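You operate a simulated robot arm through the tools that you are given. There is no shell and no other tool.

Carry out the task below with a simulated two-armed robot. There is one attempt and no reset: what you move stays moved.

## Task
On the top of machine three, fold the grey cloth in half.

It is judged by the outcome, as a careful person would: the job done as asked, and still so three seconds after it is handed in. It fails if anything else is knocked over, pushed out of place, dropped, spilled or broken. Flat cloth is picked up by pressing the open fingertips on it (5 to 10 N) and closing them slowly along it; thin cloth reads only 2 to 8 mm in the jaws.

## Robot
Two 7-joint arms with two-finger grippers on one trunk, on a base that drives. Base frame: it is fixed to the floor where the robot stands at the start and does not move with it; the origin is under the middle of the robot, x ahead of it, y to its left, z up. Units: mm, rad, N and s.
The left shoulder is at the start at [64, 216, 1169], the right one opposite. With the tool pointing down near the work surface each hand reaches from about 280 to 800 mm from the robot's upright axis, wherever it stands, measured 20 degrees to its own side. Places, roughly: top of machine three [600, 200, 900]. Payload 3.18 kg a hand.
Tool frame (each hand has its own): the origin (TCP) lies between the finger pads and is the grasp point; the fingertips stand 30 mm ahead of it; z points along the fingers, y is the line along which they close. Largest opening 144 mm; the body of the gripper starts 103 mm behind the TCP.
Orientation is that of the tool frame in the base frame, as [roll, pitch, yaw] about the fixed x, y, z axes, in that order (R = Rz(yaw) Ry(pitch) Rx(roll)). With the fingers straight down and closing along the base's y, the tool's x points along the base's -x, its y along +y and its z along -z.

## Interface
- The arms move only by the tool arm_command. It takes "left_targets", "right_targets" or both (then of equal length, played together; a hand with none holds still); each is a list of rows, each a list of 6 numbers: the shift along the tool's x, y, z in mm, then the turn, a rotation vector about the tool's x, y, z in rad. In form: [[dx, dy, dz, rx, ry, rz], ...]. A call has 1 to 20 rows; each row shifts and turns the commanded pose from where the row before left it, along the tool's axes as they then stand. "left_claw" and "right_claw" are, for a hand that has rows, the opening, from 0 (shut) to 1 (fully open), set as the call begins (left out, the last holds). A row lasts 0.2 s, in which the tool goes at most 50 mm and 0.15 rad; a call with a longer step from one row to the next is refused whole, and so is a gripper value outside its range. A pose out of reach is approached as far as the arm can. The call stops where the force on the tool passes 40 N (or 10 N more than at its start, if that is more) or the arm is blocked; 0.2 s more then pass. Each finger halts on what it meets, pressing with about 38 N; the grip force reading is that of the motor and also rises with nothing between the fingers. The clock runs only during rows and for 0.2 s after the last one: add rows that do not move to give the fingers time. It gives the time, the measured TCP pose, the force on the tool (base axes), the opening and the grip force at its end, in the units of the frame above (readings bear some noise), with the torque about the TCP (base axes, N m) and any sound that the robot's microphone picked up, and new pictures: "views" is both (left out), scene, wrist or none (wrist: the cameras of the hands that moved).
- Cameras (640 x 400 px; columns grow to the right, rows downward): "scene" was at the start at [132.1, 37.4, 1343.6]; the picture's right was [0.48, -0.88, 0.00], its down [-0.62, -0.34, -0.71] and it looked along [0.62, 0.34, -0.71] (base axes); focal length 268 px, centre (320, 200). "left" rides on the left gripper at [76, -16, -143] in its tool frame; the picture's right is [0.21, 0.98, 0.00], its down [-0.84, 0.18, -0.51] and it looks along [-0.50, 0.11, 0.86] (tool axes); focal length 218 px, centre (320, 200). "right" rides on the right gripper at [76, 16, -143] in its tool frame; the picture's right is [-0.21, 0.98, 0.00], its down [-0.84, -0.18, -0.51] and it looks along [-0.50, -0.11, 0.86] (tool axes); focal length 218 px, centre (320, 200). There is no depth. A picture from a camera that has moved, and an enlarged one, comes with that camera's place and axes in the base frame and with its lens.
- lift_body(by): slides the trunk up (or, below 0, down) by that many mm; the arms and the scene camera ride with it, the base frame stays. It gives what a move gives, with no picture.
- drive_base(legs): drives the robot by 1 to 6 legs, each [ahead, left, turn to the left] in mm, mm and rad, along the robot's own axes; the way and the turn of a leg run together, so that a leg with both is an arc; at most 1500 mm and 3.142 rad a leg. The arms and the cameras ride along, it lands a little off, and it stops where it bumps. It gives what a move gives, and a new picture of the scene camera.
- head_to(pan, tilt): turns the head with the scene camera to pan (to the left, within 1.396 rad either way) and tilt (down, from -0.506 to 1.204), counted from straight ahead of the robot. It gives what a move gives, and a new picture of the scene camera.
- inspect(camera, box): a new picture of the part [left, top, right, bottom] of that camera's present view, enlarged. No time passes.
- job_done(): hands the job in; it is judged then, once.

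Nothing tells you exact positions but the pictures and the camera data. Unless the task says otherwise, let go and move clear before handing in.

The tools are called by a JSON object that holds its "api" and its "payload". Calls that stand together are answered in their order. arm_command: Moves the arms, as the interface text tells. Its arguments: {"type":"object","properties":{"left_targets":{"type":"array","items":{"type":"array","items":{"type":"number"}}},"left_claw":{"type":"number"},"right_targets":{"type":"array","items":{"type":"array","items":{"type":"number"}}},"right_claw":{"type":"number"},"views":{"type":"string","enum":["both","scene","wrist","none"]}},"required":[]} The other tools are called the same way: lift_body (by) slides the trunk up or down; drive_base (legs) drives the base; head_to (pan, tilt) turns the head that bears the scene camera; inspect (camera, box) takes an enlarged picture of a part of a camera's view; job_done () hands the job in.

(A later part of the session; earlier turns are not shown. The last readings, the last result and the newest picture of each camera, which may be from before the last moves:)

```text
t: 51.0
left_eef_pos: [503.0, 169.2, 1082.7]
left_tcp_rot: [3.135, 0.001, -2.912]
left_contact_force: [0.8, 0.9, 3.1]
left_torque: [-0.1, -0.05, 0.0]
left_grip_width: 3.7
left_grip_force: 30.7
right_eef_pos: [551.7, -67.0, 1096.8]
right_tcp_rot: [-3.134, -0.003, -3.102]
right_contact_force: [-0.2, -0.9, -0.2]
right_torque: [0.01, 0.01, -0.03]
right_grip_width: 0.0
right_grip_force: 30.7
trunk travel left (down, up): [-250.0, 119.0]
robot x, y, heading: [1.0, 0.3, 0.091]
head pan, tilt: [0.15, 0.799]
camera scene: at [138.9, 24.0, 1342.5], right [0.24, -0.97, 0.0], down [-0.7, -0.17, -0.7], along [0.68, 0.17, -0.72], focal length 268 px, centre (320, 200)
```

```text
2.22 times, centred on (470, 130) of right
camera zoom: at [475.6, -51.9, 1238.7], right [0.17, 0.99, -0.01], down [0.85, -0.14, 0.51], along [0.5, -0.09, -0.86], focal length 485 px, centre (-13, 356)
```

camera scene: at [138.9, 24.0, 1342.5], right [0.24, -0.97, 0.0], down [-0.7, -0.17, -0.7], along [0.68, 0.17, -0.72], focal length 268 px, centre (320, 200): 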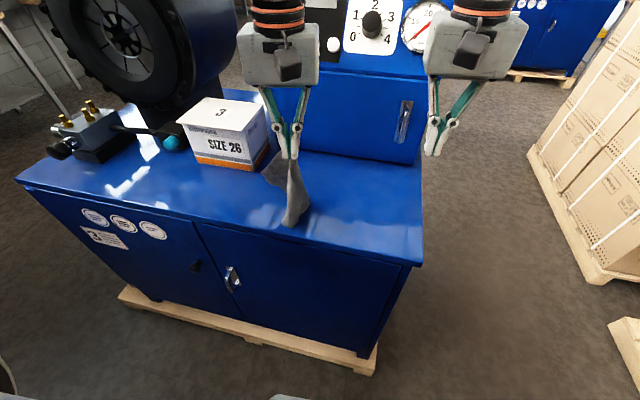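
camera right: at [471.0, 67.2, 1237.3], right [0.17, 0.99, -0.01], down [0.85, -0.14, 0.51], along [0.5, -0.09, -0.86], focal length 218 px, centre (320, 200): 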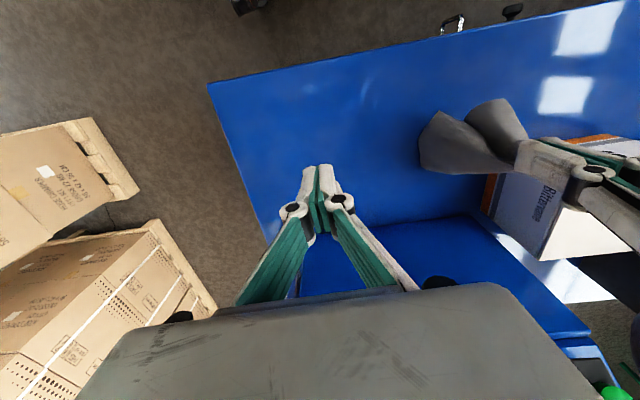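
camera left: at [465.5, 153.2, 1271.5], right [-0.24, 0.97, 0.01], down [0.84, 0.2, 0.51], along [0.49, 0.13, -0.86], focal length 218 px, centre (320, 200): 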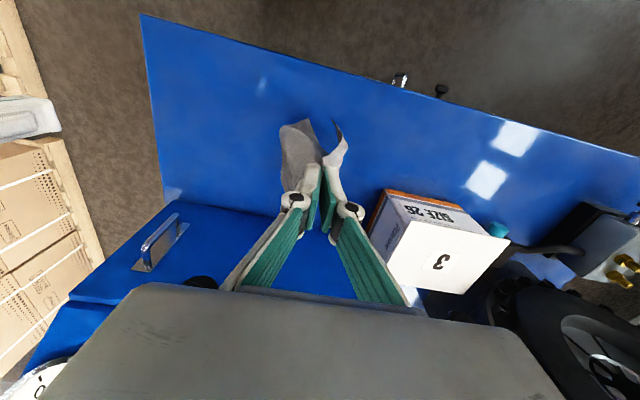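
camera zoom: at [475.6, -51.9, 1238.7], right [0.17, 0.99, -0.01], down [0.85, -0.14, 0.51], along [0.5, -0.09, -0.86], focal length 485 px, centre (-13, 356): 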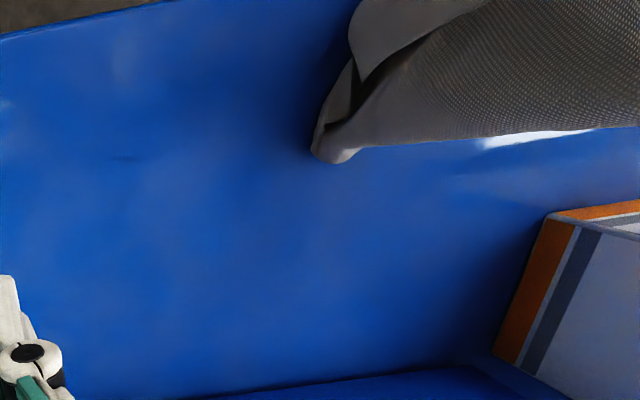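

{"api": "arm_command", "payload": {"left_targets": [[-14.6, -3.4, 12, 0, 0, 0], [-14.6, -3.4, 13, 0, 0, 0], [-14.6, -3.4, 14, 0, 0, 0], [-14.6, -3.4, 15, 0, 0, 0], [-14.6, -3.4, 15, 0, 0, 0], [-14.6, -3.4, 15, 0, 0, 0], [-14.6, -3.4, 15, 0, 0, 0]], "views": "scene"}}

{"api": "inspect", "payload": {"camera": "scene", "box": [240, 100, 360, 230]}}

{"api": "inspect", "payload": {"camera": "left", "box": [200, 60, 440, 220]}}

```text
t: 52.6
left_eef_pos: [609.6, 170.2, 983.5]
left_tcp_rot: [3.136, 0.003, -2.912]
left_contact_force: [-0.5, 0.0, 0.6]
left_torque: [0.16, 0.0, 0.04]
left_grip_width: 5.2
left_grip_force: 31.5
right_eef_pos: [554.1, -66.8, 1096.7]
right_tcp_rot: [-3.134, -0.003, -3.101]
right_contact_force: [0.0, 0.0, -0.7]
right_torque: [-0.02, 0.01, -0.01]
right_grip_width: 0.2
right_grip_force: 30.8
trunk travel left (down, up): [-250.0, 119.0]
robot x, y, heading: [0.4, -0.9, 0.091]
head pan, tilt: [0.15, 0.799]
camera scene: at [139.2, 23.9, 1342.5], right [0.24, -0.97, 0.0], down [-0.7, -0.17, -0.7], along [0.68, 0.17, -0.72], focal length 268 px, centre (320, 200)
```

scene: 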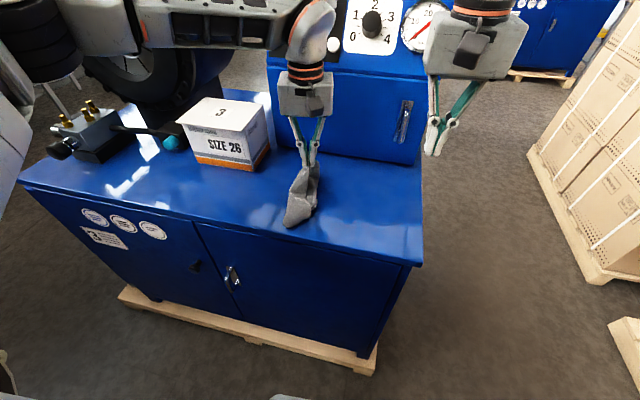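

```text
3.08 times, centred on (300, 165) of scene
camera zoom: at [139.2, 23.9, 1342.5], right [0.24, -0.97, 0.0], down [-0.7, -0.17, -0.7], along [0.68, 0.17, -0.72], focal length 825 px, centre (382, 308)
```

zoom: 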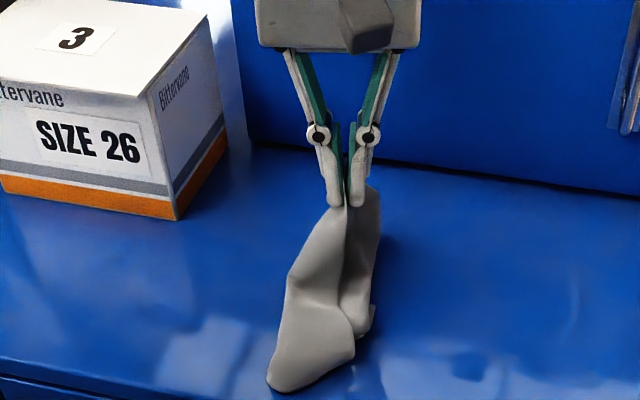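

```text
2.50 times, centred on (320, 140) of left
camera zoom: at [537.1, 134.8, 1125.9], right [-0.43, 0.9, 0.01], down [0.78, 0.36, 0.51], along [0.46, 0.22, -0.86], focal length 546 px, centre (320, 350)
```

zoom: 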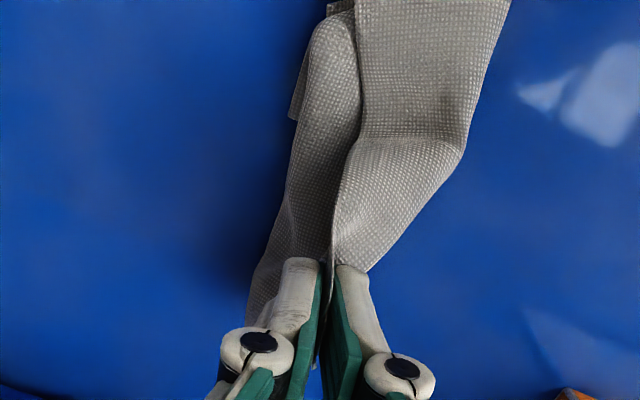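

It's laying out well, so I'll continue the laying motion.

{"api": "arm_command", "payload": {"left_targets": [[-13, -3, 12, 0, 0, 0], [-13, -3, 12, 0, 0, 0], [-13, -3, 12, 0, 0, 0], [-13, -3, 12, 0, 0, 0], [-13, -3, 12, 0, 0, 0]], "views": "scene"}}

{"api": "inspect", "payload": {"camera": "scene", "box": [240, 100, 360, 230]}}

{"api": "inspect", "payload": {"camera": "left", "box": [200, 60, 440, 220]}}

{"api": "inspect", "payload": {"camera": "right", "box": [340, 20, 600, 200]}}

```text
t: 53.8
left_eef_pos: [677.2, 171.3, 924.0]
left_tcp_rot: [3.134, 0.003, -2.911]
left_contact_force: [-1.3, 0.5, 11.2]
left_torque: [-0.09, -0.09, -0.02]
left_grip_width: 6.0
left_grip_force: 31.4
right_eef_pos: [553.3, -67.7, 1095.6]
right_tcp_rot: [-3.136, -0.002, -3.101]
right_contact_force: [-0.5, 0.1, 0.4]
right_torque: [0.04, 0.05, 0.03]
right_grip_width: 0.3
right_grip_force: 31.1
trunk travel left (down, up): [-250.0, 119.0]
robot x, y, heading: [-1.9, 1.0, 0.096]
head pan, tilt: [0.15, 0.799]
camera scene: at [139.2, 23.7, 1342.4], right [0.24, -0.97, 0.0], down [-0.7, -0.17, -0.7], along [0.68, 0.17, -0.72], focal length 268 px, centre (320, 200)
```

scene: 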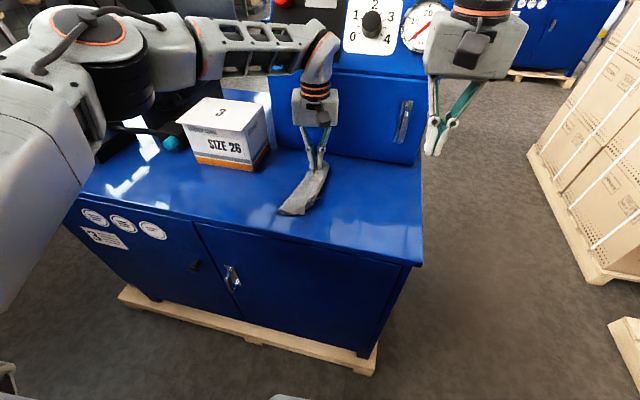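

```text
3.08 times, centred on (300, 165) of scene
camera zoom: at [139.2, 23.7, 1342.4], right [0.24, -0.97, 0.0], down [-0.7, -0.17, -0.7], along [0.68, 0.17, -0.72], focal length 825 px, centre (382, 308)
```

zoom: 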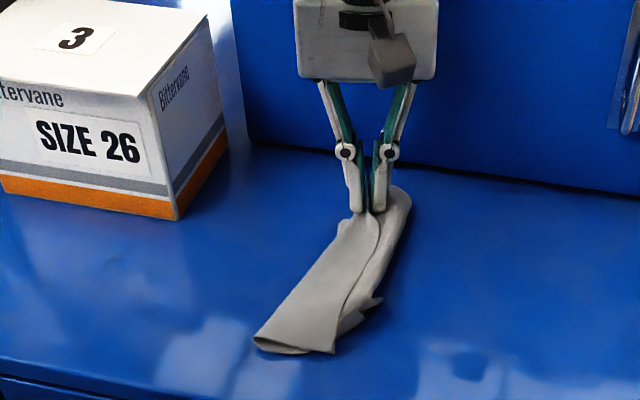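

```text
2.50 times, centred on (320, 140) of left
camera zoom: at [604.5, 136.1, 1066.3], right [-0.43, 0.9, 0.01], down [0.78, 0.36, 0.51], along [0.46, 0.22, -0.86], focal length 546 px, centre (320, 350)
```

zoom: 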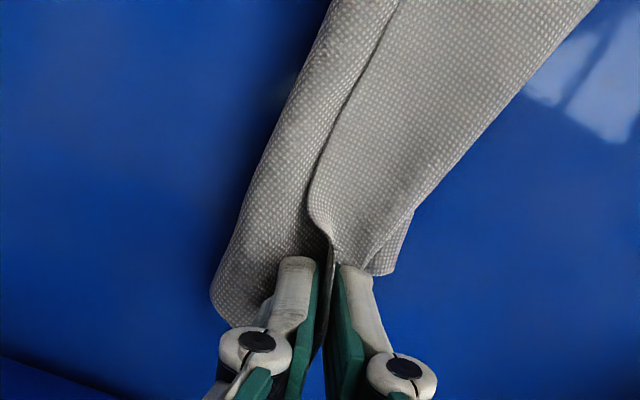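

```text
2.22 times, centred on (470, 110) of right
camera zoom: at [475.9, -52.2, 1238.6], right [0.17, 0.99, -0.01], down [0.85, -0.14, 0.51], along [0.5, -0.09, -0.86], focal length 485 px, centre (-13, 400)
```

zoom: 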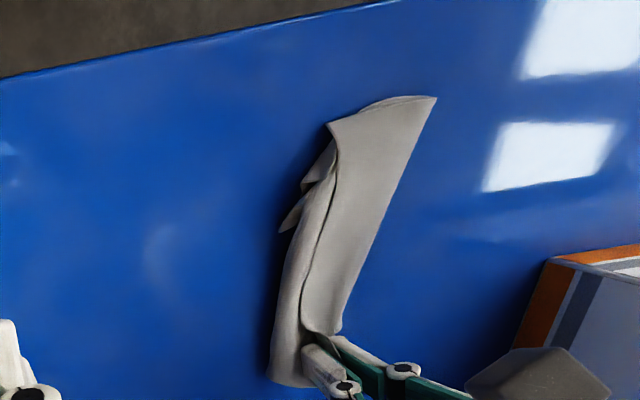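

The cloth now lies as a neat long strip folded lengthwise, with layers visible. I'll release it and look from directly above.

{"api": "arm_command", "payload": {"left_targets": [[0, 0, -2, 0, 0, 0], [0, 0, 0, 0, 0, 0]], "left_claw": 0.12, "views": "none"}}

{"api": "arm_command", "payload": {"left_targets": [[0, 0, -15, 0, 0, 0], [0, 0, -25, 0, 0, 0], [0, 0, -30, 0, 0, 0], [20, 0, -30, 0, 0, 0], [30, 0, -30, 0, 0, 0], [40, 0, -20, 0, 0, 0], [40, 10, 0, 0, 0, 0], [30, 10, 0, 0, 0, 0]], "views": "both"}}

{"api": "inspect", "payload": {"camera": "left", "box": [180, 80, 420, 230]}}

{"api": "inspect", "payload": {"camera": "scene", "box": [260, 140, 370, 225]}}

{"api": "inspect", "payload": {"camera": "right", "box": [400, 40, 560, 200]}}

```text
t: 54.4
left_eef_pos: [673.8, 170.6, 926.5]
left_tcp_rot: [3.136, 0.001, -2.912]
left_contact_force: [-0.3, 0.4, -0.6]
left_torque: [0.0, -0.04, 0.0]
left_grip_width: 17.2
left_grip_force: 0.1
right_eef_pos: [553.0, -66.6, 1096.9]
right_tcp_rot: [-3.135, -0.003, -3.1]
right_contact_force: [-0.6, -0.5, 0.1]
right_torque: [0.01, 0.04, -0.03]
right_grip_width: 0.2
right_grip_force: 30.7
trunk travel left (down, up): [-250.0, 119.0]
robot x, y, heading: [1.6, 0.4, 0.096]
head pan, tilt: [0.15, 0.799]
```

```text
t: 56.2
left_eef_pos: [512.0, 153.8, 1078.5]
left_tcp_rot: [3.134, 0.004, -2.911]
left_contact_force: [-0.3, 0.0, 0.1]
left_torque: [0.01, -0.03, 0.0]
left_grip_width: 17.4
left_grip_force: 0.1
right_eef_pos: [551.1, -65.4, 1097.4]
right_tcp_rot: [-3.134, -0.001, -3.101]
right_contact_force: [-0.2, 0.0, 0.3]
right_torque: [-0.02, -0.03, 0.02]
right_grip_width: 0.0
right_grip_force: 30.8
trunk travel left (down, up): [-250.0, 119.0]
robot x, y, heading: [-5.3, -0.1, 0.095]
head pan, tilt: [0.15, 0.799]
camera scene: at [138.2, 24.0, 1342.6], right [0.24, -0.97, 0.0], down [-0.7, -0.17, -0.7], along [0.68, 0.17, -0.72], focal length 268 px, centre (320, 200)
camera left: at [440.6, 119.3, 1220.7], right [-0.43, 0.9, 0.01], down [0.78, 0.36, 0.51], along [0.46, 0.22, -0.86], focal length 218 px, centre (320, 200)
```

scene: 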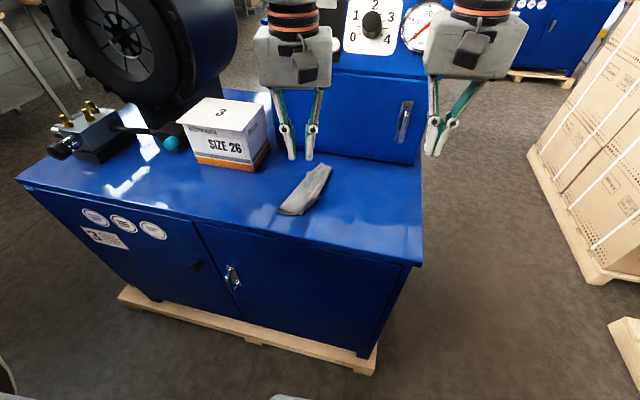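
left: 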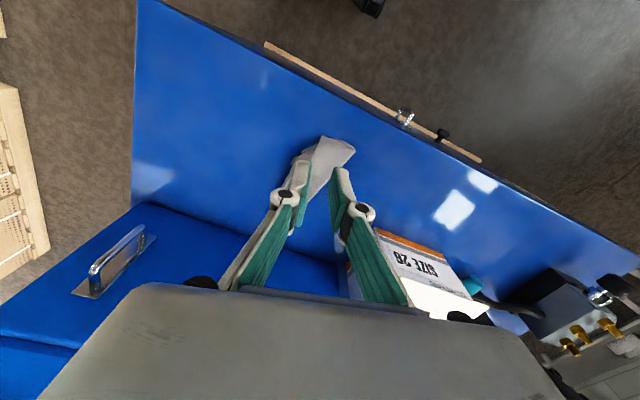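

```text
2.67 times, centred on (300, 155) of left
camera zoom: at [440.6, 119.3, 1220.7], right [-0.43, 0.9, 0.01], down [0.78, 0.36, 0.51], along [0.46, 0.22, -0.86], focal length 582 px, centre (373, 320)
```

zoom: 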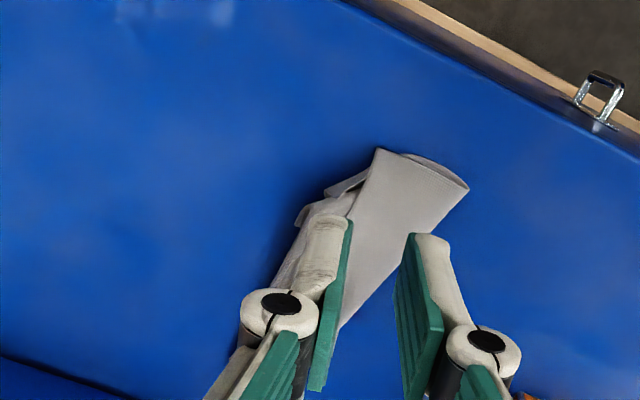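

```text
4.71 times, centred on (315, 182) of scene
camera zoom: at [138.2, 24.0, 1342.6], right [0.24, -0.97, 0.0], down [-0.7, -0.17, -0.7], along [0.68, 0.17, -0.72], focal length 1262 px, centre (344, 282)
```

zoom: 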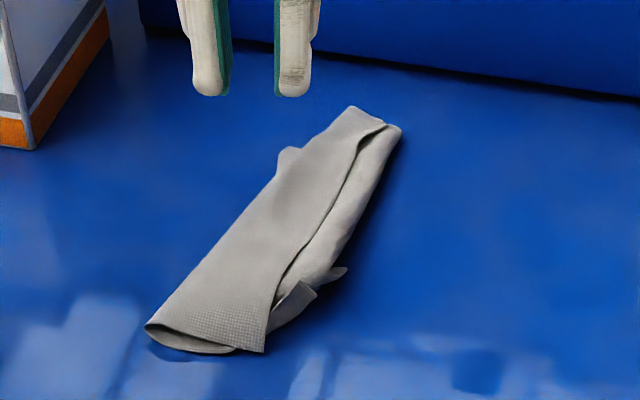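

```text
2.50 times, centred on (480, 120) of right
camera zoom: at [474.9, -51.9, 1239.1], right [0.17, 0.99, -0.01], down [0.85, -0.14, 0.51], along [0.5, -0.09, -0.86], focal length 546 px, centre (-80, 400)
```

zoom: 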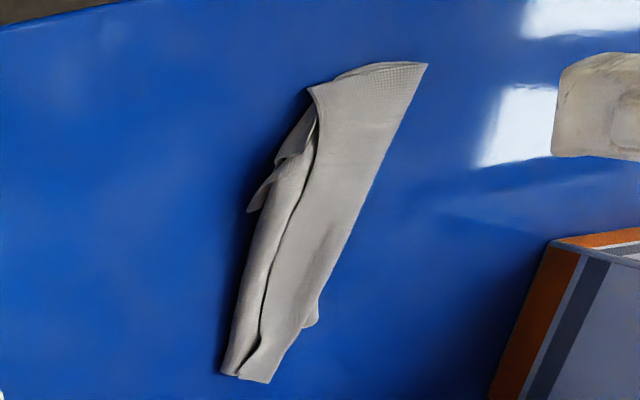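

The strip is folded once lengthwise: the fold is on the +y side and the top page has its free corner P at about (517,160). I'll try to pinch only the top layer at P, lift it, and flip it over to +y. First I'll position the left hand above P.

{"api": "arm_command", "payload": {"left_targets": [[0, 0, 0, 0, 0, 0.0975], [0, 0, 0, 0, 0, 0.0975], [-5.4, 12.5, 30, 0, 0, 0], [0, 0, 40, 0, 0, 0], [0, 0, 40, 0, 0, 0], [0, 0, 35, 0, 0, 0]], "left_claw": 0.16, "views": "none"}}

{"api": "inspect", "payload": {"camera": "left", "box": [240, 110, 400, 210]}}

{"api": "inspect", "payload": {"camera": "scene", "box": [260, 150, 340, 220]}}

```text
t: 57.6
left_eef_pos: [520.9, 167.4, 931.1]
left_tcp_rot: [3.135, 0.001, -3.106]
left_contact_force: [0.6, -0.2, -0.5]
left_torque: [0.04, 0.01, -0.01]
left_grip_width: 22.8
left_grip_force: 0.0
right_eef_pos: [554.1, -66.6, 1094.0]
right_tcp_rot: [-3.133, -0.004, -3.102]
right_contact_force: [0.1, 0.3, -0.3]
right_torque: [0.0, 0.02, -0.01]
right_grip_width: 0.1
right_grip_force: 30.4
trunk travel left (down, up): [-250.0, 119.0]
robot x, y, heading: [-2.2, -0.1, 0.098]
head pan, tilt: [0.15, 0.799]
```

```text
4.00 times, centred on (320, 160) of left
camera zoom: at [444.1, 147.9, 1072.7], right [-0.24, 0.97, 0.01], down [0.84, 0.21, 0.51], along [0.49, 0.13, -0.86], focal length 873 px, centre (320, 360)
```

zoom: 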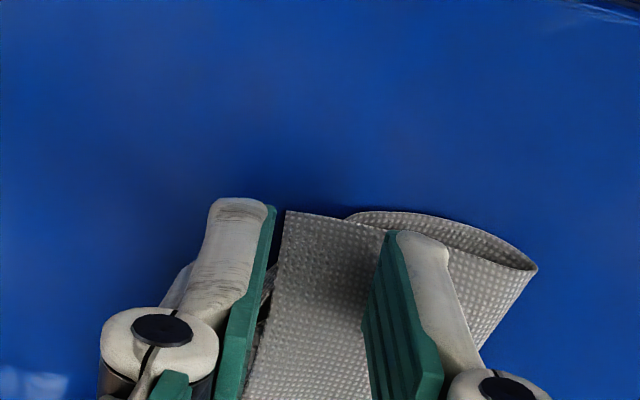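

```text
5.71 times, centred on (300, 185) of scene
camera zoom: at [139.2, 24.0, 1342.4], right [0.24, -0.97, 0.0], down [-0.7, -0.17, -0.7], along [0.68, 0.17, -0.72], focal length 1533 px, centre (434, 286)
```

zoom: 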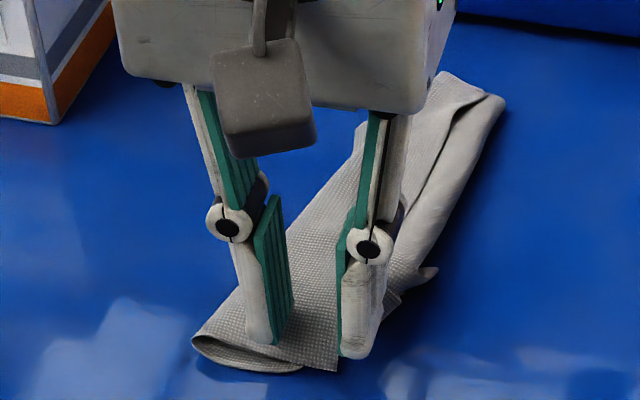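

{"api": "arm_command", "payload": {"left_targets": [[5, 0, 8, 0, 0, 0], [0, 0, 8, 0, 0, 0], [0, 0, 3, 0, 0, 0]], "views": "none"}}

{"api": "arm_command", "payload": {"left_targets": [[0, 0, 1.5, 0, 0, 0], [0, 0, 1.0, 0, 0, 0]], "views": "none"}}

{"api": "inspect", "payload": {"camera": "left", "box": [260, 110, 388, 190]}}

```text
t: 58.4
left_eef_pos: [514.8, 166.5, 911.8]
left_tcp_rot: [3.133, 0.002, -3.108]
left_contact_force: [-0.3, 0.8, -0.9]
left_torque: [-0.02, -0.02, 0.03]
left_grip_width: 22.8
left_grip_force: 0.1
right_eef_pos: [552.8, -66.6, 1097.6]
right_tcp_rot: [-3.135, -0.005, -3.102]
right_contact_force: [-0.5, -0.2, 0.2]
right_torque: [-0.01, -0.02, 0.01]
right_grip_width: 0.2
right_grip_force: 30.6
trunk travel left (down, up): [-250.0, 119.0]
robot x, y, heading: [2.5, -1.8, 0.094]
head pan, tilt: [0.15, 0.799]
```

```text
t: 59.0
left_eef_pos: [514.4, 167.9, 911.4]
left_tcp_rot: [3.136, 0.004, -3.108]
left_contact_force: [-0.3, 0.0, 6.6]
left_torque: [0.16, 0.0, 0.03]
left_grip_width: 23.1
left_grip_force: 0.4
right_eef_pos: [552.1, -67.5, 1098.8]
right_tcp_rot: [-3.133, -0.002, -3.102]
right_contact_force: [-0.2, -0.4, -0.2]
right_torque: [0.02, -0.02, 0.03]
right_grip_width: 0.0
right_grip_force: 30.9
trunk travel left (down, up): [-250.0, 119.0]
robot x, y, heading: [0.4, 0.1, 0.09]
head pan, tilt: [0.15, 0.799]
```

```text
5.00 times, centred on (324, 150) of left
camera zoom: at [437.5, 146.3, 1052.5], right [-0.24, 0.97, 0.01], down [0.83, 0.21, 0.51], along [0.49, 0.13, -0.86], focal length 1091 px, centre (300, 450)
```

zoom: 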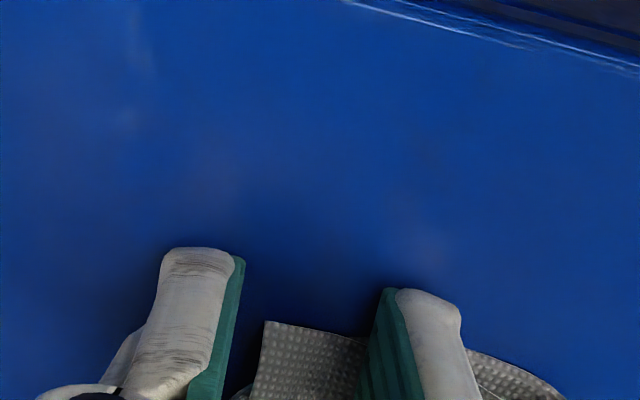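

{"api": "arm_command", "payload": {"left_targets": [[0, 0, 0.3, -0.03, 0, 0], [0, 0, 0, 0, 0, 0]], "views": "none"}}

{"api": "arm_command", "payload": {"left_targets": [[0, 0, 0, 0, 0, 0]], "left_claw": 0.12, "views": "none"}}

{"api": "inspect", "payload": {"camera": "left", "box": [260, 130, 388, 210]}}

```text
t: 59.6
left_eef_pos: [514.3, 166.7, 909.2]
left_tcp_rot: [3.103, 0.005, -3.107]
left_contact_force: [-0.4, 0.0, 8.9]
left_torque: [0.2, -0.01, 0.03]
left_grip_width: 22.2
left_grip_force: 0.0
right_eef_pos: [552.3, -67.7, 1096.8]
right_tcp_rot: [-3.135, -0.002, -3.102]
right_contact_force: [0.8, -0.8, 0.3]
right_torque: [0.03, 0.0, 0.01]
right_grip_width: 0.0
right_grip_force: 30.9
trunk travel left (down, up): [-250.0, 119.0]
robot x, y, heading: [-4.3, 0.7, 0.095]
head pan, tilt: [0.15, 0.799]
```

```text
t: 60.0
left_eef_pos: [514.2, 165.5, 909.3]
left_tcp_rot: [3.106, 0.001, -3.107]
left_contact_force: [-1.3, 0.2, 7.3]
left_torque: [0.09, -0.07, -0.04]
left_grip_width: 16.8
left_grip_force: 0.0
right_eef_pos: [553.3, -66.7, 1097.3]
right_tcp_rot: [-3.134, -0.002, -3.101]
right_contact_force: [0.4, -0.3, -0.7]
right_torque: [0.03, 0.01, 0.02]
right_grip_width: 0.0
right_grip_force: 30.5
trunk travel left (down, up): [-250.0, 119.0]
robot x, y, heading: [0.9, 4.9, 0.089]
head pan, tilt: [0.15, 0.799]
```

```text
5.00 times, centred on (324, 170) of left
camera zoom: at [437.7, 141.8, 1050.7], right [-0.24, 0.97, 0.04], down [0.84, 0.19, 0.52], along [0.49, 0.15, -0.86], focal length 1091 px, centre (300, 350)
```

zoom: 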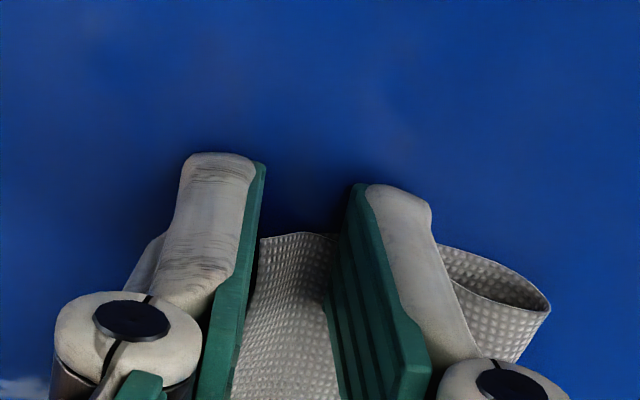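

The top page is buckling up between the fingers as intended. I'll continue closing.

{"api": "arm_command", "payload": {"left_targets": [[0, 0, 0, 0, 0, 0]], "left_claw": 0.08, "views": "none"}}

{"api": "arm_command", "payload": {"left_targets": [[0, 0, 0, 0, 0, 0]], "left_claw": 0.04, "views": "none"}}

{"api": "inspect", "payload": {"camera": "left", "box": [260, 130, 388, 210]}}

{"api": "arm_command", "payload": {"left_targets": [[0, 0, 0, 0, 0, 0], [0, 0, 0, 0, 0, 0]], "left_claw": 0.0, "views": "none"}}

{"api": "arm_command", "payload": {"left_targets": [[0, 0, -6, 0, 0, 0], [0, 0, -6, 0, 0, 0], [0, 0, -6, 0, 0, 0]], "views": "none"}}

{"api": "inspect", "payload": {"camera": "left", "box": [240, 110, 400, 210]}}

{"api": "inspect", "payload": {"camera": "scene", "box": [260, 150, 340, 220]}}

```text
t: 60.4
left_eef_pos: [514.3, 166.0, 909.5]
left_tcp_rot: [3.103, 0.002, -3.105]
left_contact_force: [0.3, -1.1, 5.6]
left_torque: [0.05, -0.05, 0.0]
left_grip_width: 10.9
left_grip_force: 0.2
right_eef_pos: [552.2, -66.4, 1097.3]
right_tcp_rot: [-3.134, 0.0, -3.101]
right_contact_force: [0.4, 0.4, -0.6]
right_torque: [-0.03, 0.02, 0.0]
right_grip_width: 0.0
right_grip_force: 30.7
trunk travel left (down, up): [-250.0, 119.0]
robot x, y, heading: [2.6, -2.2, 0.094]
head pan, tilt: [0.15, 0.799]
```

```text
t: 60.8
left_eef_pos: [513.6, 166.4, 909.0]
left_tcp_rot: [3.105, 0.001, -3.107]
left_contact_force: [-0.3, 0.5, 3.3]
left_torque: [0.0, -0.03, -0.01]
left_grip_width: 5.2
left_grip_force: 0.1
right_eef_pos: [553.0, -67.1, 1097.5]
right_tcp_rot: [-3.135, -0.003, -3.101]
right_contact_force: [0.4, 0.6, 0.6]
right_torque: [0.01, -0.01, 0.02]
right_grip_width: 0.2
right_grip_force: 31.0
trunk travel left (down, up): [-250.0, 119.0]
robot x, y, heading: [-3.2, -2.0, 0.098]
head pan, tilt: [0.15, 0.799]
```

```text
5.00 times, centred on (324, 170) of left
camera zoom: at [437.8, 142.1, 1050.3], right [-0.24, 0.97, 0.04], down [0.84, 0.19, 0.51], along [0.49, 0.16, -0.86], focal length 1091 px, centre (300, 350)
```

zoom: 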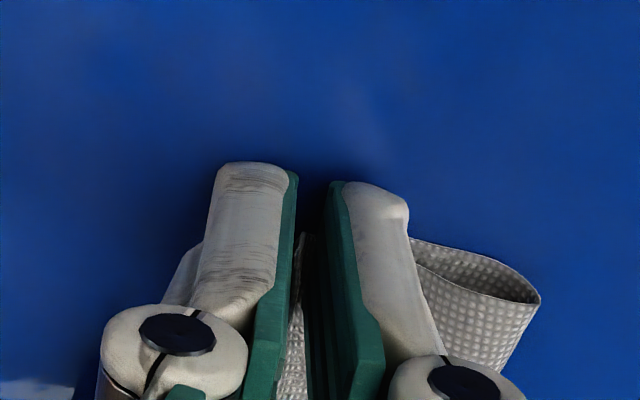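

```text
t: 61.4
left_eef_pos: [513.0, 167.9, 908.9]
left_tcp_rot: [3.105, 0.001, -3.106]
left_contact_force: [-0.9, -0.3, 4.9]
left_torque: [0.04, -0.05, 0.02]
left_grip_width: 0.0
left_grip_force: 29.5
right_eef_pos: [552.5, -67.5, 1097.8]
right_tcp_rot: [-3.135, -0.002, -3.101]
right_contact_force: [0.5, 0.1, 0.0]
right_torque: [-0.02, 0.01, -0.03]
right_grip_width: 0.0
right_grip_force: 30.1
trunk travel left (down, up): [-250.0, 119.0]
robot x, y, heading: [1.2, -0.4, 0.093]
head pan, tilt: [0.15, 0.799]
```

```text
t: 62.2
left_eef_pos: [513.8, 165.4, 928.0]
left_tcp_rot: [3.105, 0.001, -3.105]
left_contact_force: [0.4, 0.2, 0.4]
left_torque: [0.02, 0.0, 0.01]
left_grip_width: 2.9
left_grip_force: 41.1
right_eef_pos: [553.3, -66.1, 1097.1]
right_tcp_rot: [-3.134, -0.001, -3.103]
right_contact_force: [0.1, 0.2, 0.1]
right_torque: [-0.02, 0.0, 0.02]
right_grip_width: 0.0
right_grip_force: 30.5
trunk travel left (down, up): [-250.0, 119.0]
robot x, y, heading: [-0.5, -0.2, 0.094]
head pan, tilt: [0.15, 0.799]
```

```text
4.00 times, centred on (320, 160) of left
camera zoom: at [437.9, 141.0, 1069.4], right [-0.24, 0.97, 0.04], down [0.84, 0.19, 0.52], along [0.49, 0.15, -0.86], focal length 873 px, centre (320, 360)
```

zoom: 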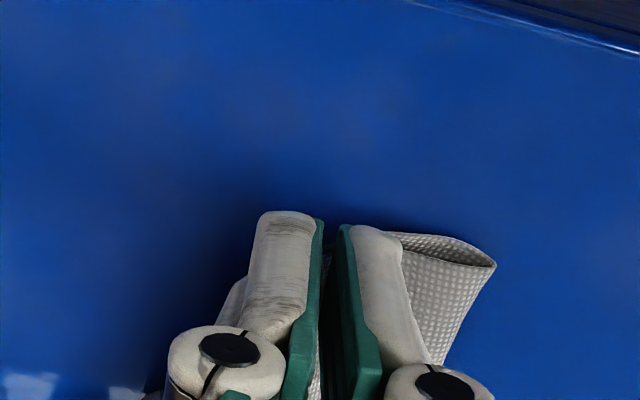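

```text
5.71 times, centred on (300, 185) of scene
camera zoom: at [138.5, 23.8, 1342.6], right [0.24, -0.97, 0.0], down [-0.7, -0.17, -0.7], along [0.68, 0.17, -0.72], focal length 1533 px, centre (434, 286)
```

zoom: 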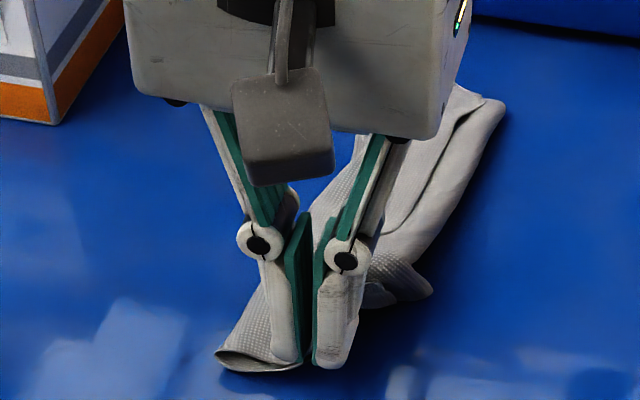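

P seems captured with the lower layer still on the table. I'll lift a bit more and verify.

{"api": "arm_command", "payload": {"left_targets": [[0, 0, -8, 0, 0, 0], [0, 0, -8, 0, 0, 0], [0, 0, -8, 0, 0, 0], [0, 0, -8, 0, 0, 0]], "views": "none"}}

{"api": "inspect", "payload": {"camera": "scene", "box": [260, 130, 350, 220]}}

{"api": "inspect", "payload": {"camera": "left", "box": [220, 90, 420, 215]}}

{"api": "inspect", "payload": {"camera": "right", "box": [380, 40, 560, 200]}}

```text
t: 63.2
left_eef_pos: [514.9, 163.2, 960.2]
left_tcp_rot: [3.106, 0.003, -3.106]
left_contact_force: [0.1, -0.6, -1.7]
left_torque: [0.01, 0.01, -0.04]
left_grip_width: 6.0
left_grip_force: 41.2
right_eef_pos: [552.4, -67.4, 1098.0]
right_tcp_rot: [-3.135, -0.003, -3.101]
right_contact_force: [0.7, 0.5, 0.5]
right_torque: [0.01, -0.01, -0.01]
right_grip_width: 0.0
right_grip_force: 30.6
trunk travel left (down, up): [-250.0, 119.0]
robot x, y, heading: [0.3, -0.2, 0.096]
head pan, tilt: [0.15, 0.799]
```

```text
4.44 times, centred on (305, 175) of scene
camera zoom: at [138.5, 23.9, 1342.6], right [0.24, -0.97, 0.0], down [-0.7, -0.17, -0.7], along [0.68, 0.17, -0.72], focal length 1192 px, centre (387, 311)
```

zoom: 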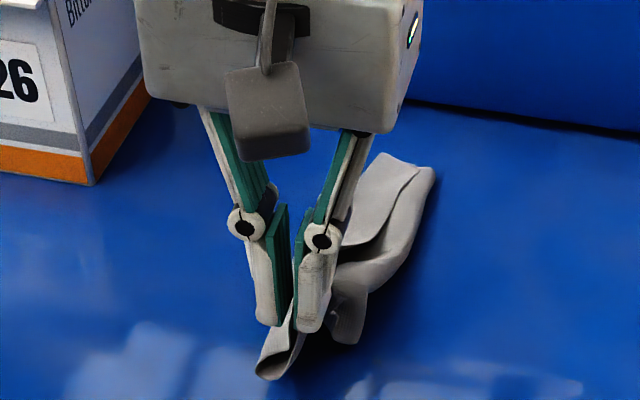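

```text
3.20 times, centred on (320, 152) of left
camera zoom: at [438.1, 139.3, 1101.0], right [-0.24, 0.97, 0.04], down [0.84, 0.19, 0.52], along [0.49, 0.16, -0.86], focal length 698 px, centre (320, 352)
```

zoom: 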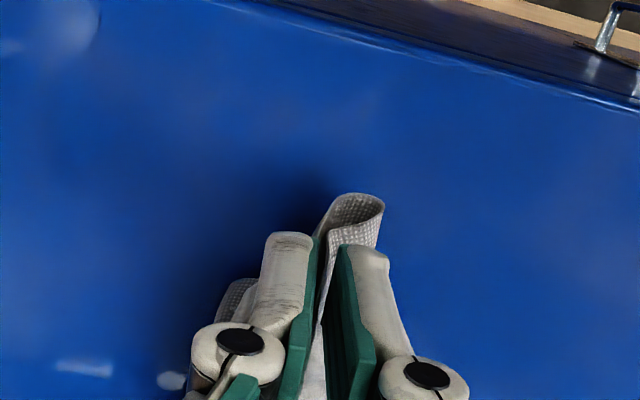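

```text
2.50 times, centred on (470, 120) of right
camera zoom: at [475.3, -52.0, 1239.0], right [0.17, 0.99, -0.01], down [0.85, -0.14, 0.51], along [0.5, -0.09, -0.86], focal length 546 px, centre (-55, 400)
```

zoom: 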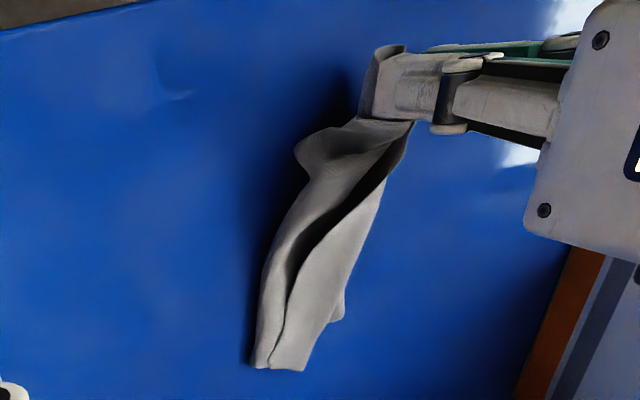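

Both layers came up together here, with the end loop visible. I'll lift this end fully and see how the cloth hangs; from this end it may open up better.

{"api": "arm_command", "payload": {"left_targets": [[-10, 0, -15, 0, 0, 0], [-10, 0, -15, 0, 0, 0], [-5, 0, -15, 0, 0, 0], [-5, 0, -15, 0, 0, 0], [0, 0, -15, 0, 0, 0], [0, 0, -15, 0, 0, 0], [0, 0, -15, 0, 0, 0], [0, 0, -15, 0, 0, 0], [0, 0, -15, 0, 0, 0], [0, 0, -15, 0, 0, 0], [0, 0, -15, 0, 0, 0]], "views": "both"}}

{"api": "inspect", "payload": {"camera": "scene", "box": [250, 70, 350, 210]}}

{"api": "inspect", "payload": {"camera": "right", "box": [380, 20, 600, 200]}}

{"api": "inspect", "payload": {"camera": "left", "box": [220, 60, 420, 220]}}

```text
t: 65.6
left_eef_pos: [544.1, 159.0, 1123.1]
left_tcp_rot: [3.106, 0.001, -3.106]
left_contact_force: [0.1, 0.2, 1.1]
left_torque: [0.0, 0.0, 0.0]
left_grip_width: 0.5
left_grip_force: 35.2
right_eef_pos: [552.7, -66.9, 1096.2]
right_tcp_rot: [-3.134, -0.003, -3.101]
right_contact_force: [-0.4, 0.4, 0.5]
right_torque: [0.02, 0.03, -0.03]
right_grip_width: 0.0
right_grip_force: 30.7
trunk travel left (down, up): [-250.0, 119.0]
robot x, y, heading: [1.5, -3.3, 0.094]
head pan, tilt: [0.15, 0.799]
camera scene: at [138.5, 23.8, 1342.6], right [0.24, -0.97, 0.0], down [-0.7, -0.17, -0.7], along [0.68, 0.17, -0.72], focal length 268 px, centre (320, 200)
camera left: at [467.5, 134.6, 1265.2], right [-0.24, 0.97, 0.04], down [0.84, 0.19, 0.52], along [0.49, 0.15, -0.86], focal length 218 px, centre (320, 200)
```

scene: 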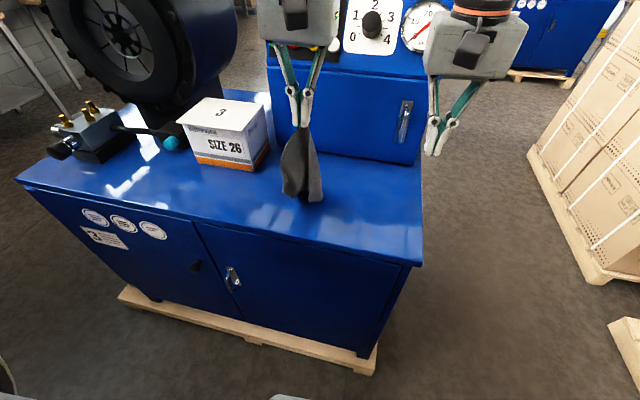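
left: 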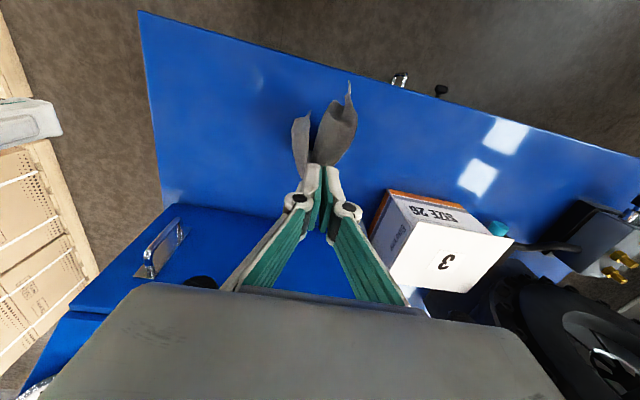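

```text
2.86 times, centred on (300, 140) of scene
camera zoom: at [138.5, 23.8, 1342.6], right [0.24, -0.97, 0.0], down [-0.7, -0.17, -0.7], along [0.68, 0.17, -0.72], focal length 766 px, centre (377, 371)
```

zoom: 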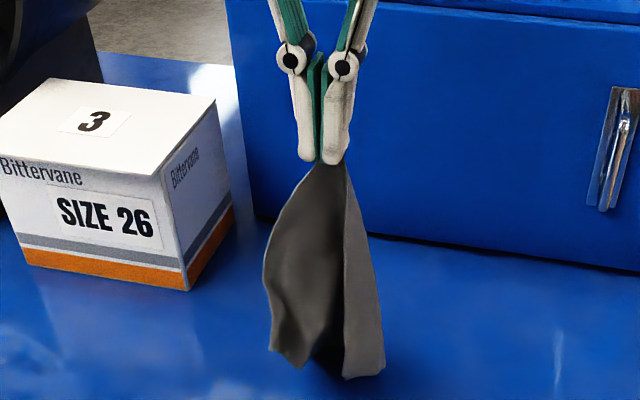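

```text
2.22 times, centred on (490, 110) of right
camera zoom: at [475.2, -52.1, 1239.0], right [0.17, 0.99, -0.01], down [0.85, -0.14, 0.51], along [0.5, -0.09, -0.86], focal length 485 px, centre (-58, 400)
```

zoom: 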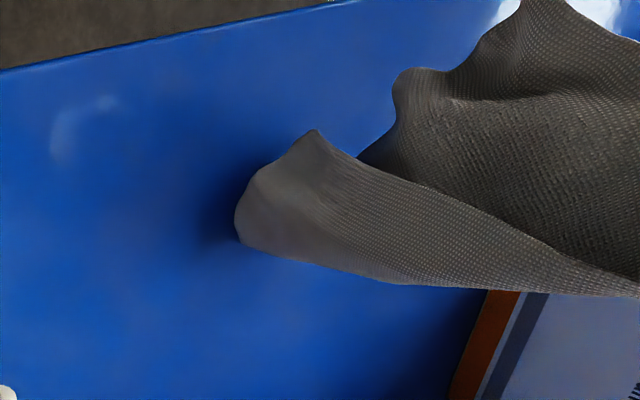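

```text
2.50 times, centred on (320, 140) of left
camera zoom: at [467.5, 134.6, 1265.2], right [-0.24, 0.97, 0.04], down [0.84, 0.19, 0.52], along [0.49, 0.15, -0.86], focal length 546 px, centre (320, 350)
```

zoom: 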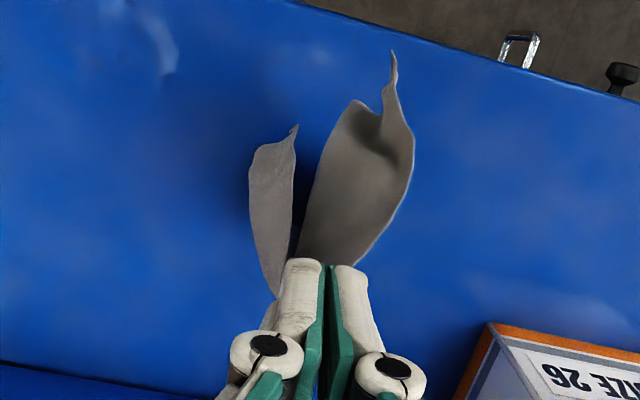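

This is much better: the cloth now hangs from the single corner P like a kite, with the diagonal corner just touching the table and two flaps opening toward me. I'll lift clear and move toward the front edge so there's room to lay it out along +x with the flaps on top.

{"api": "arm_command", "payload": {"left_targets": [[0, 0, -10, 0, 0, 0], [0, 0, -10, 0, 0, 0], [0, 0, -10, 0, 0, 0], [10, 0, -5, 0, 0, 0], [10, 0, 0, 0, 0, 0], [10, 0, 0, 0, 0, 0], [10, 0, 0, 0, 0, 0], [10, 0, 0, 0, 0, 0], [10, 0, 0, 0, 0, 0], [0, 0, 0, 0, 0, 0], [0, 0, 0, 0, 0, 0], [0, 0, 0, 0, 0, 0]], "views": "scene"}}

{"api": "inspect", "payload": {"camera": "scene", "box": [240, 90, 350, 250]}}

{"api": "inspect", "payload": {"camera": "right", "box": [360, 0, 600, 200]}}

{"api": "inspect", "payload": {"camera": "left", "box": [220, 40, 420, 220]}}

```text
t: 68.2
left_eef_pos: [485.4, 155.2, 1158.6]
left_tcp_rot: [3.104, 0.001, -3.108]
left_contact_force: [-0.6, -0.4, -0.7]
left_torque: [0.0, 0.02, -0.02]
left_grip_width: 2.0
left_grip_force: 35.3
right_eef_pos: [552.8, -66.5, 1095.6]
right_tcp_rot: [-3.134, -0.004, -3.101]
right_contact_force: [0.0, -0.1, 0.5]
right_torque: [0.03, -0.02, 0.01]
right_grip_width: 0.0
right_grip_force: 30.7
trunk travel left (down, up): [-250.0, 119.0]
robot x, y, heading: [-1.8, 0.9, 0.086]
head pan, tilt: [0.15, 0.799]
camera scene: at [138.8, 23.9, 1342.5], right [0.24, -0.97, 0.0], down [-0.7, -0.17, -0.7], along [0.68, 0.17, -0.72], focal length 268 px, centre (320, 200)
```

scene: 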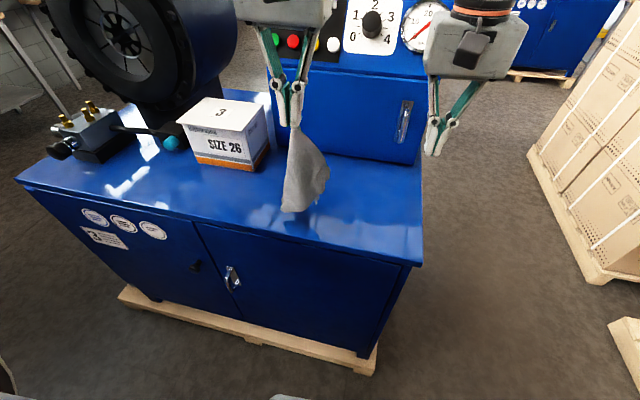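

```text
2.50 times, centred on (295, 170) of scene
camera zoom: at [138.8, 23.9, 1342.5], right [0.24, -0.97, 0.0], down [-0.7, -0.17, -0.7], along [0.68, 0.17, -0.72], focal length 670 px, centre (382, 275)
```

zoom: 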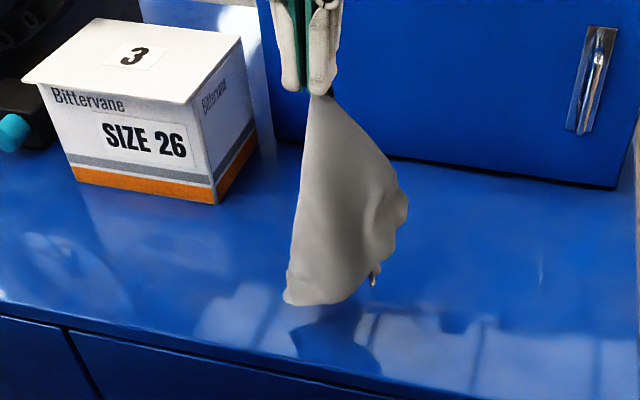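

```text
2.00 times, centred on (480, 100) of right
camera zoom: at [475.5, -52.0, 1238.8], right [0.17, 0.99, -0.01], down [0.85, -0.14, 0.51], along [0.5, -0.09, -0.86], focal length 436 px, centre (0, 400)
```

zoom: 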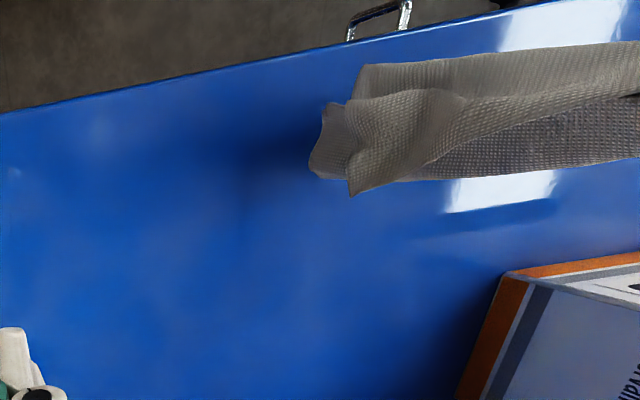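

```text
2.22 times, centred on (320, 130) of left
camera zoom: at [408.3, 131.3, 1299.4], right [-0.24, 0.97, 0.04], down [0.84, 0.19, 0.52], along [0.49, 0.15, -0.86], focal length 485 px, centre (320, 356)
```

zoom: 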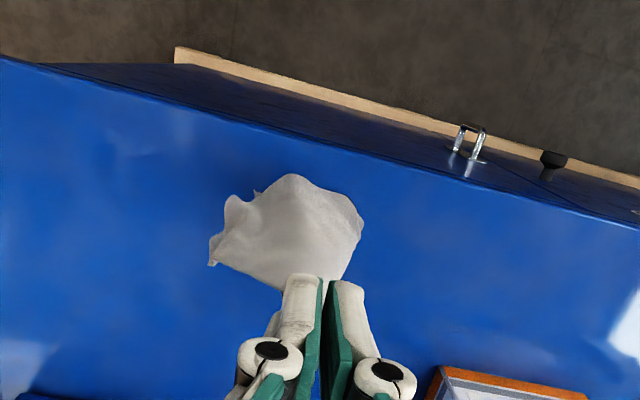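

The cloth's opening now faces right (−y). I'll put the right hand well out of the way, carry the hanging corner to the right, and lay it diagonally so that it ends up square with the table: diagonal corner near (520,65), held corner P near (680,260).

{"api": "arm_command", "payload": {"right_targets": [[13.2, -26.7, 0, 0, 0, 0], [13.2, -26.7, 0, 0, 0, 0], [13.2, -26.7, 0, 0, 0, 0], [13.2, -26.7, 0, 0, 0, 0], [13.2, -26.7, 0, 0, 0, 0], [13.2, -26.7, 0, 0, 0, 0]], "views": "none"}}

{"api": "arm_command", "payload": {"left_targets": [[-2.4, -12, 0, 0, 0, 0], [-2.4, -12, 0, 0, 0, 0], [-2.4, -12, 0, 0, 0, 0], [-2.4, -12, 0, 0, 0, 0], [-2.4, -12, 0, 0, 0, 0], [-2.4, -12, 0, 0, 0, 0], [-2.4, -12, 0, 0, 0, 0], [-2.4, -12, 0, 0, 0, 0], [-2.4, -12, 0, 0, 0, 0], [0, -10, 0, 0, 0, 0], [0, 0, 0, 0, 0, 0], [0, 0, 0, 0, 0, 0], [0, 0, 0, 0, 0, 0]], "views": "scene"}}

{"api": "inspect", "payload": {"camera": "scene", "box": [300, 80, 420, 260]}}

{"api": "inspect", "payload": {"camera": "left", "box": [200, 40, 440, 220]}}

{"api": "inspect", "payload": {"camera": "right", "box": [320, 0, 640, 200]}}

```text
t: 69.6
left_eef_pos: [484.9, 155.2, 1158.3]
left_tcp_rot: [3.105, 0.002, -3.104]
left_contact_force: [0.0, -0.2, 0.2]
left_torque: [0.02, -0.06, 0.01]
left_grip_width: 0.7
left_grip_force: 29.5
right_eef_pos: [480.9, -231.1, 1098.9]
right_tcp_rot: [-3.135, -0.001, -3.102]
right_contact_force: [-0.7, -0.6, 0.7]
right_torque: [0.03, -0.02, -0.03]
right_grip_width: 0.0
right_grip_force: 31.0
trunk travel left (down, up): [-250.0, 119.0]
robot x, y, heading: [1.5, -0.2, 0.09]
head pan, tilt: [0.15, 0.799]
```

```text
t: 72.4
left_eef_pos: [509.6, 37.0, 1155.0]
left_tcp_rot: [3.106, 0.001, -3.105]
left_contact_force: [0.1, -0.2, -0.6]
left_torque: [0.02, -0.01, 0.02]
left_grip_width: 0.6
left_grip_force: 29.9
right_eef_pos: [480.8, -230.3, 1098.9]
right_tcp_rot: [-3.134, -0.004, -3.101]
right_contact_force: [-0.5, 0.5, -0.9]
right_torque: [0.0, -0.05, -0.02]
right_grip_width: 0.0
right_grip_force: 30.6
trunk travel left (down, up): [-250.0, 119.0]
robot x, y, heading: [-1.3, 0.4, 0.094]
head pan, tilt: [0.15, 0.799]
camera scene: at [138.8, 24.0, 1342.5], right [0.24, -0.97, 0.0], down [-0.7, -0.17, -0.7], along [0.68, 0.17, -0.72], focal length 268 px, centre (320, 200)
```

scene: 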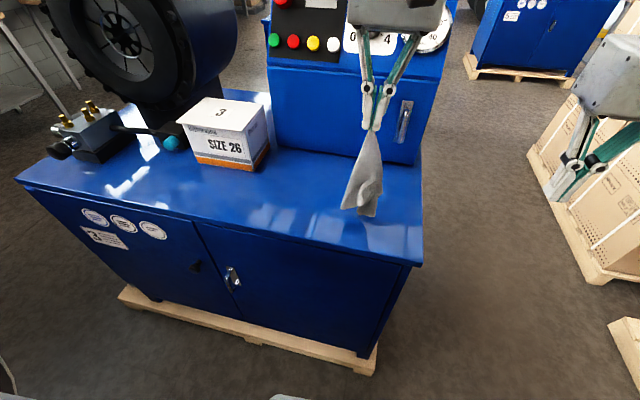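

```text
2.22 times, centred on (360, 170) of scene
camera zoom: at [138.8, 24.0, 1342.5], right [0.24, -0.97, 0.0], down [-0.7, -0.17, -0.7], along [0.68, 0.17, -0.72], focal length 596 px, centre (231, 267)
```

zoom: 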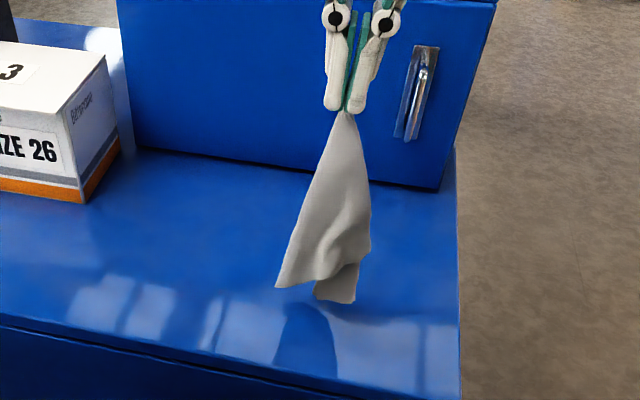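

```text
2.22 times, centred on (320, 130) of left
camera zoom: at [433.3, 13.3, 1296.6], right [-0.24, 0.97, 0.04], down [0.84, 0.19, 0.51], along [0.49, 0.15, -0.86], focal length 485 px, centre (320, 356)
```

zoom: 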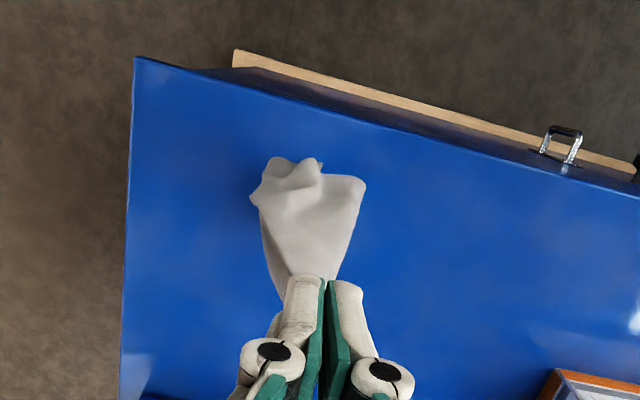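

```text
2.00 times, centred on (480, 100) of right
camera zoom: at [403.7, -215.0, 1240.5], right [0.17, 0.99, -0.01], down [0.85, -0.14, 0.51], along [0.5, -0.09, -0.86], focal length 436 px, centre (0, 400)
```

zoom: 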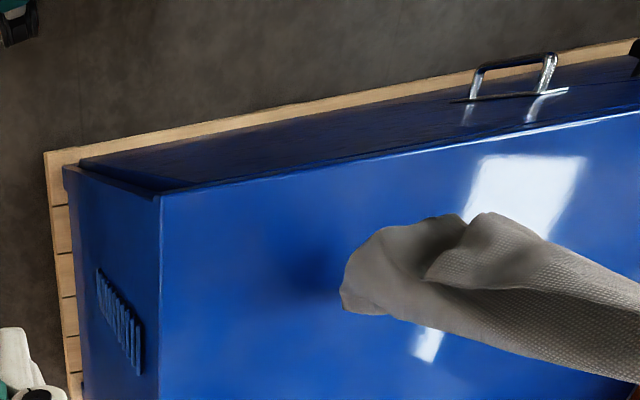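

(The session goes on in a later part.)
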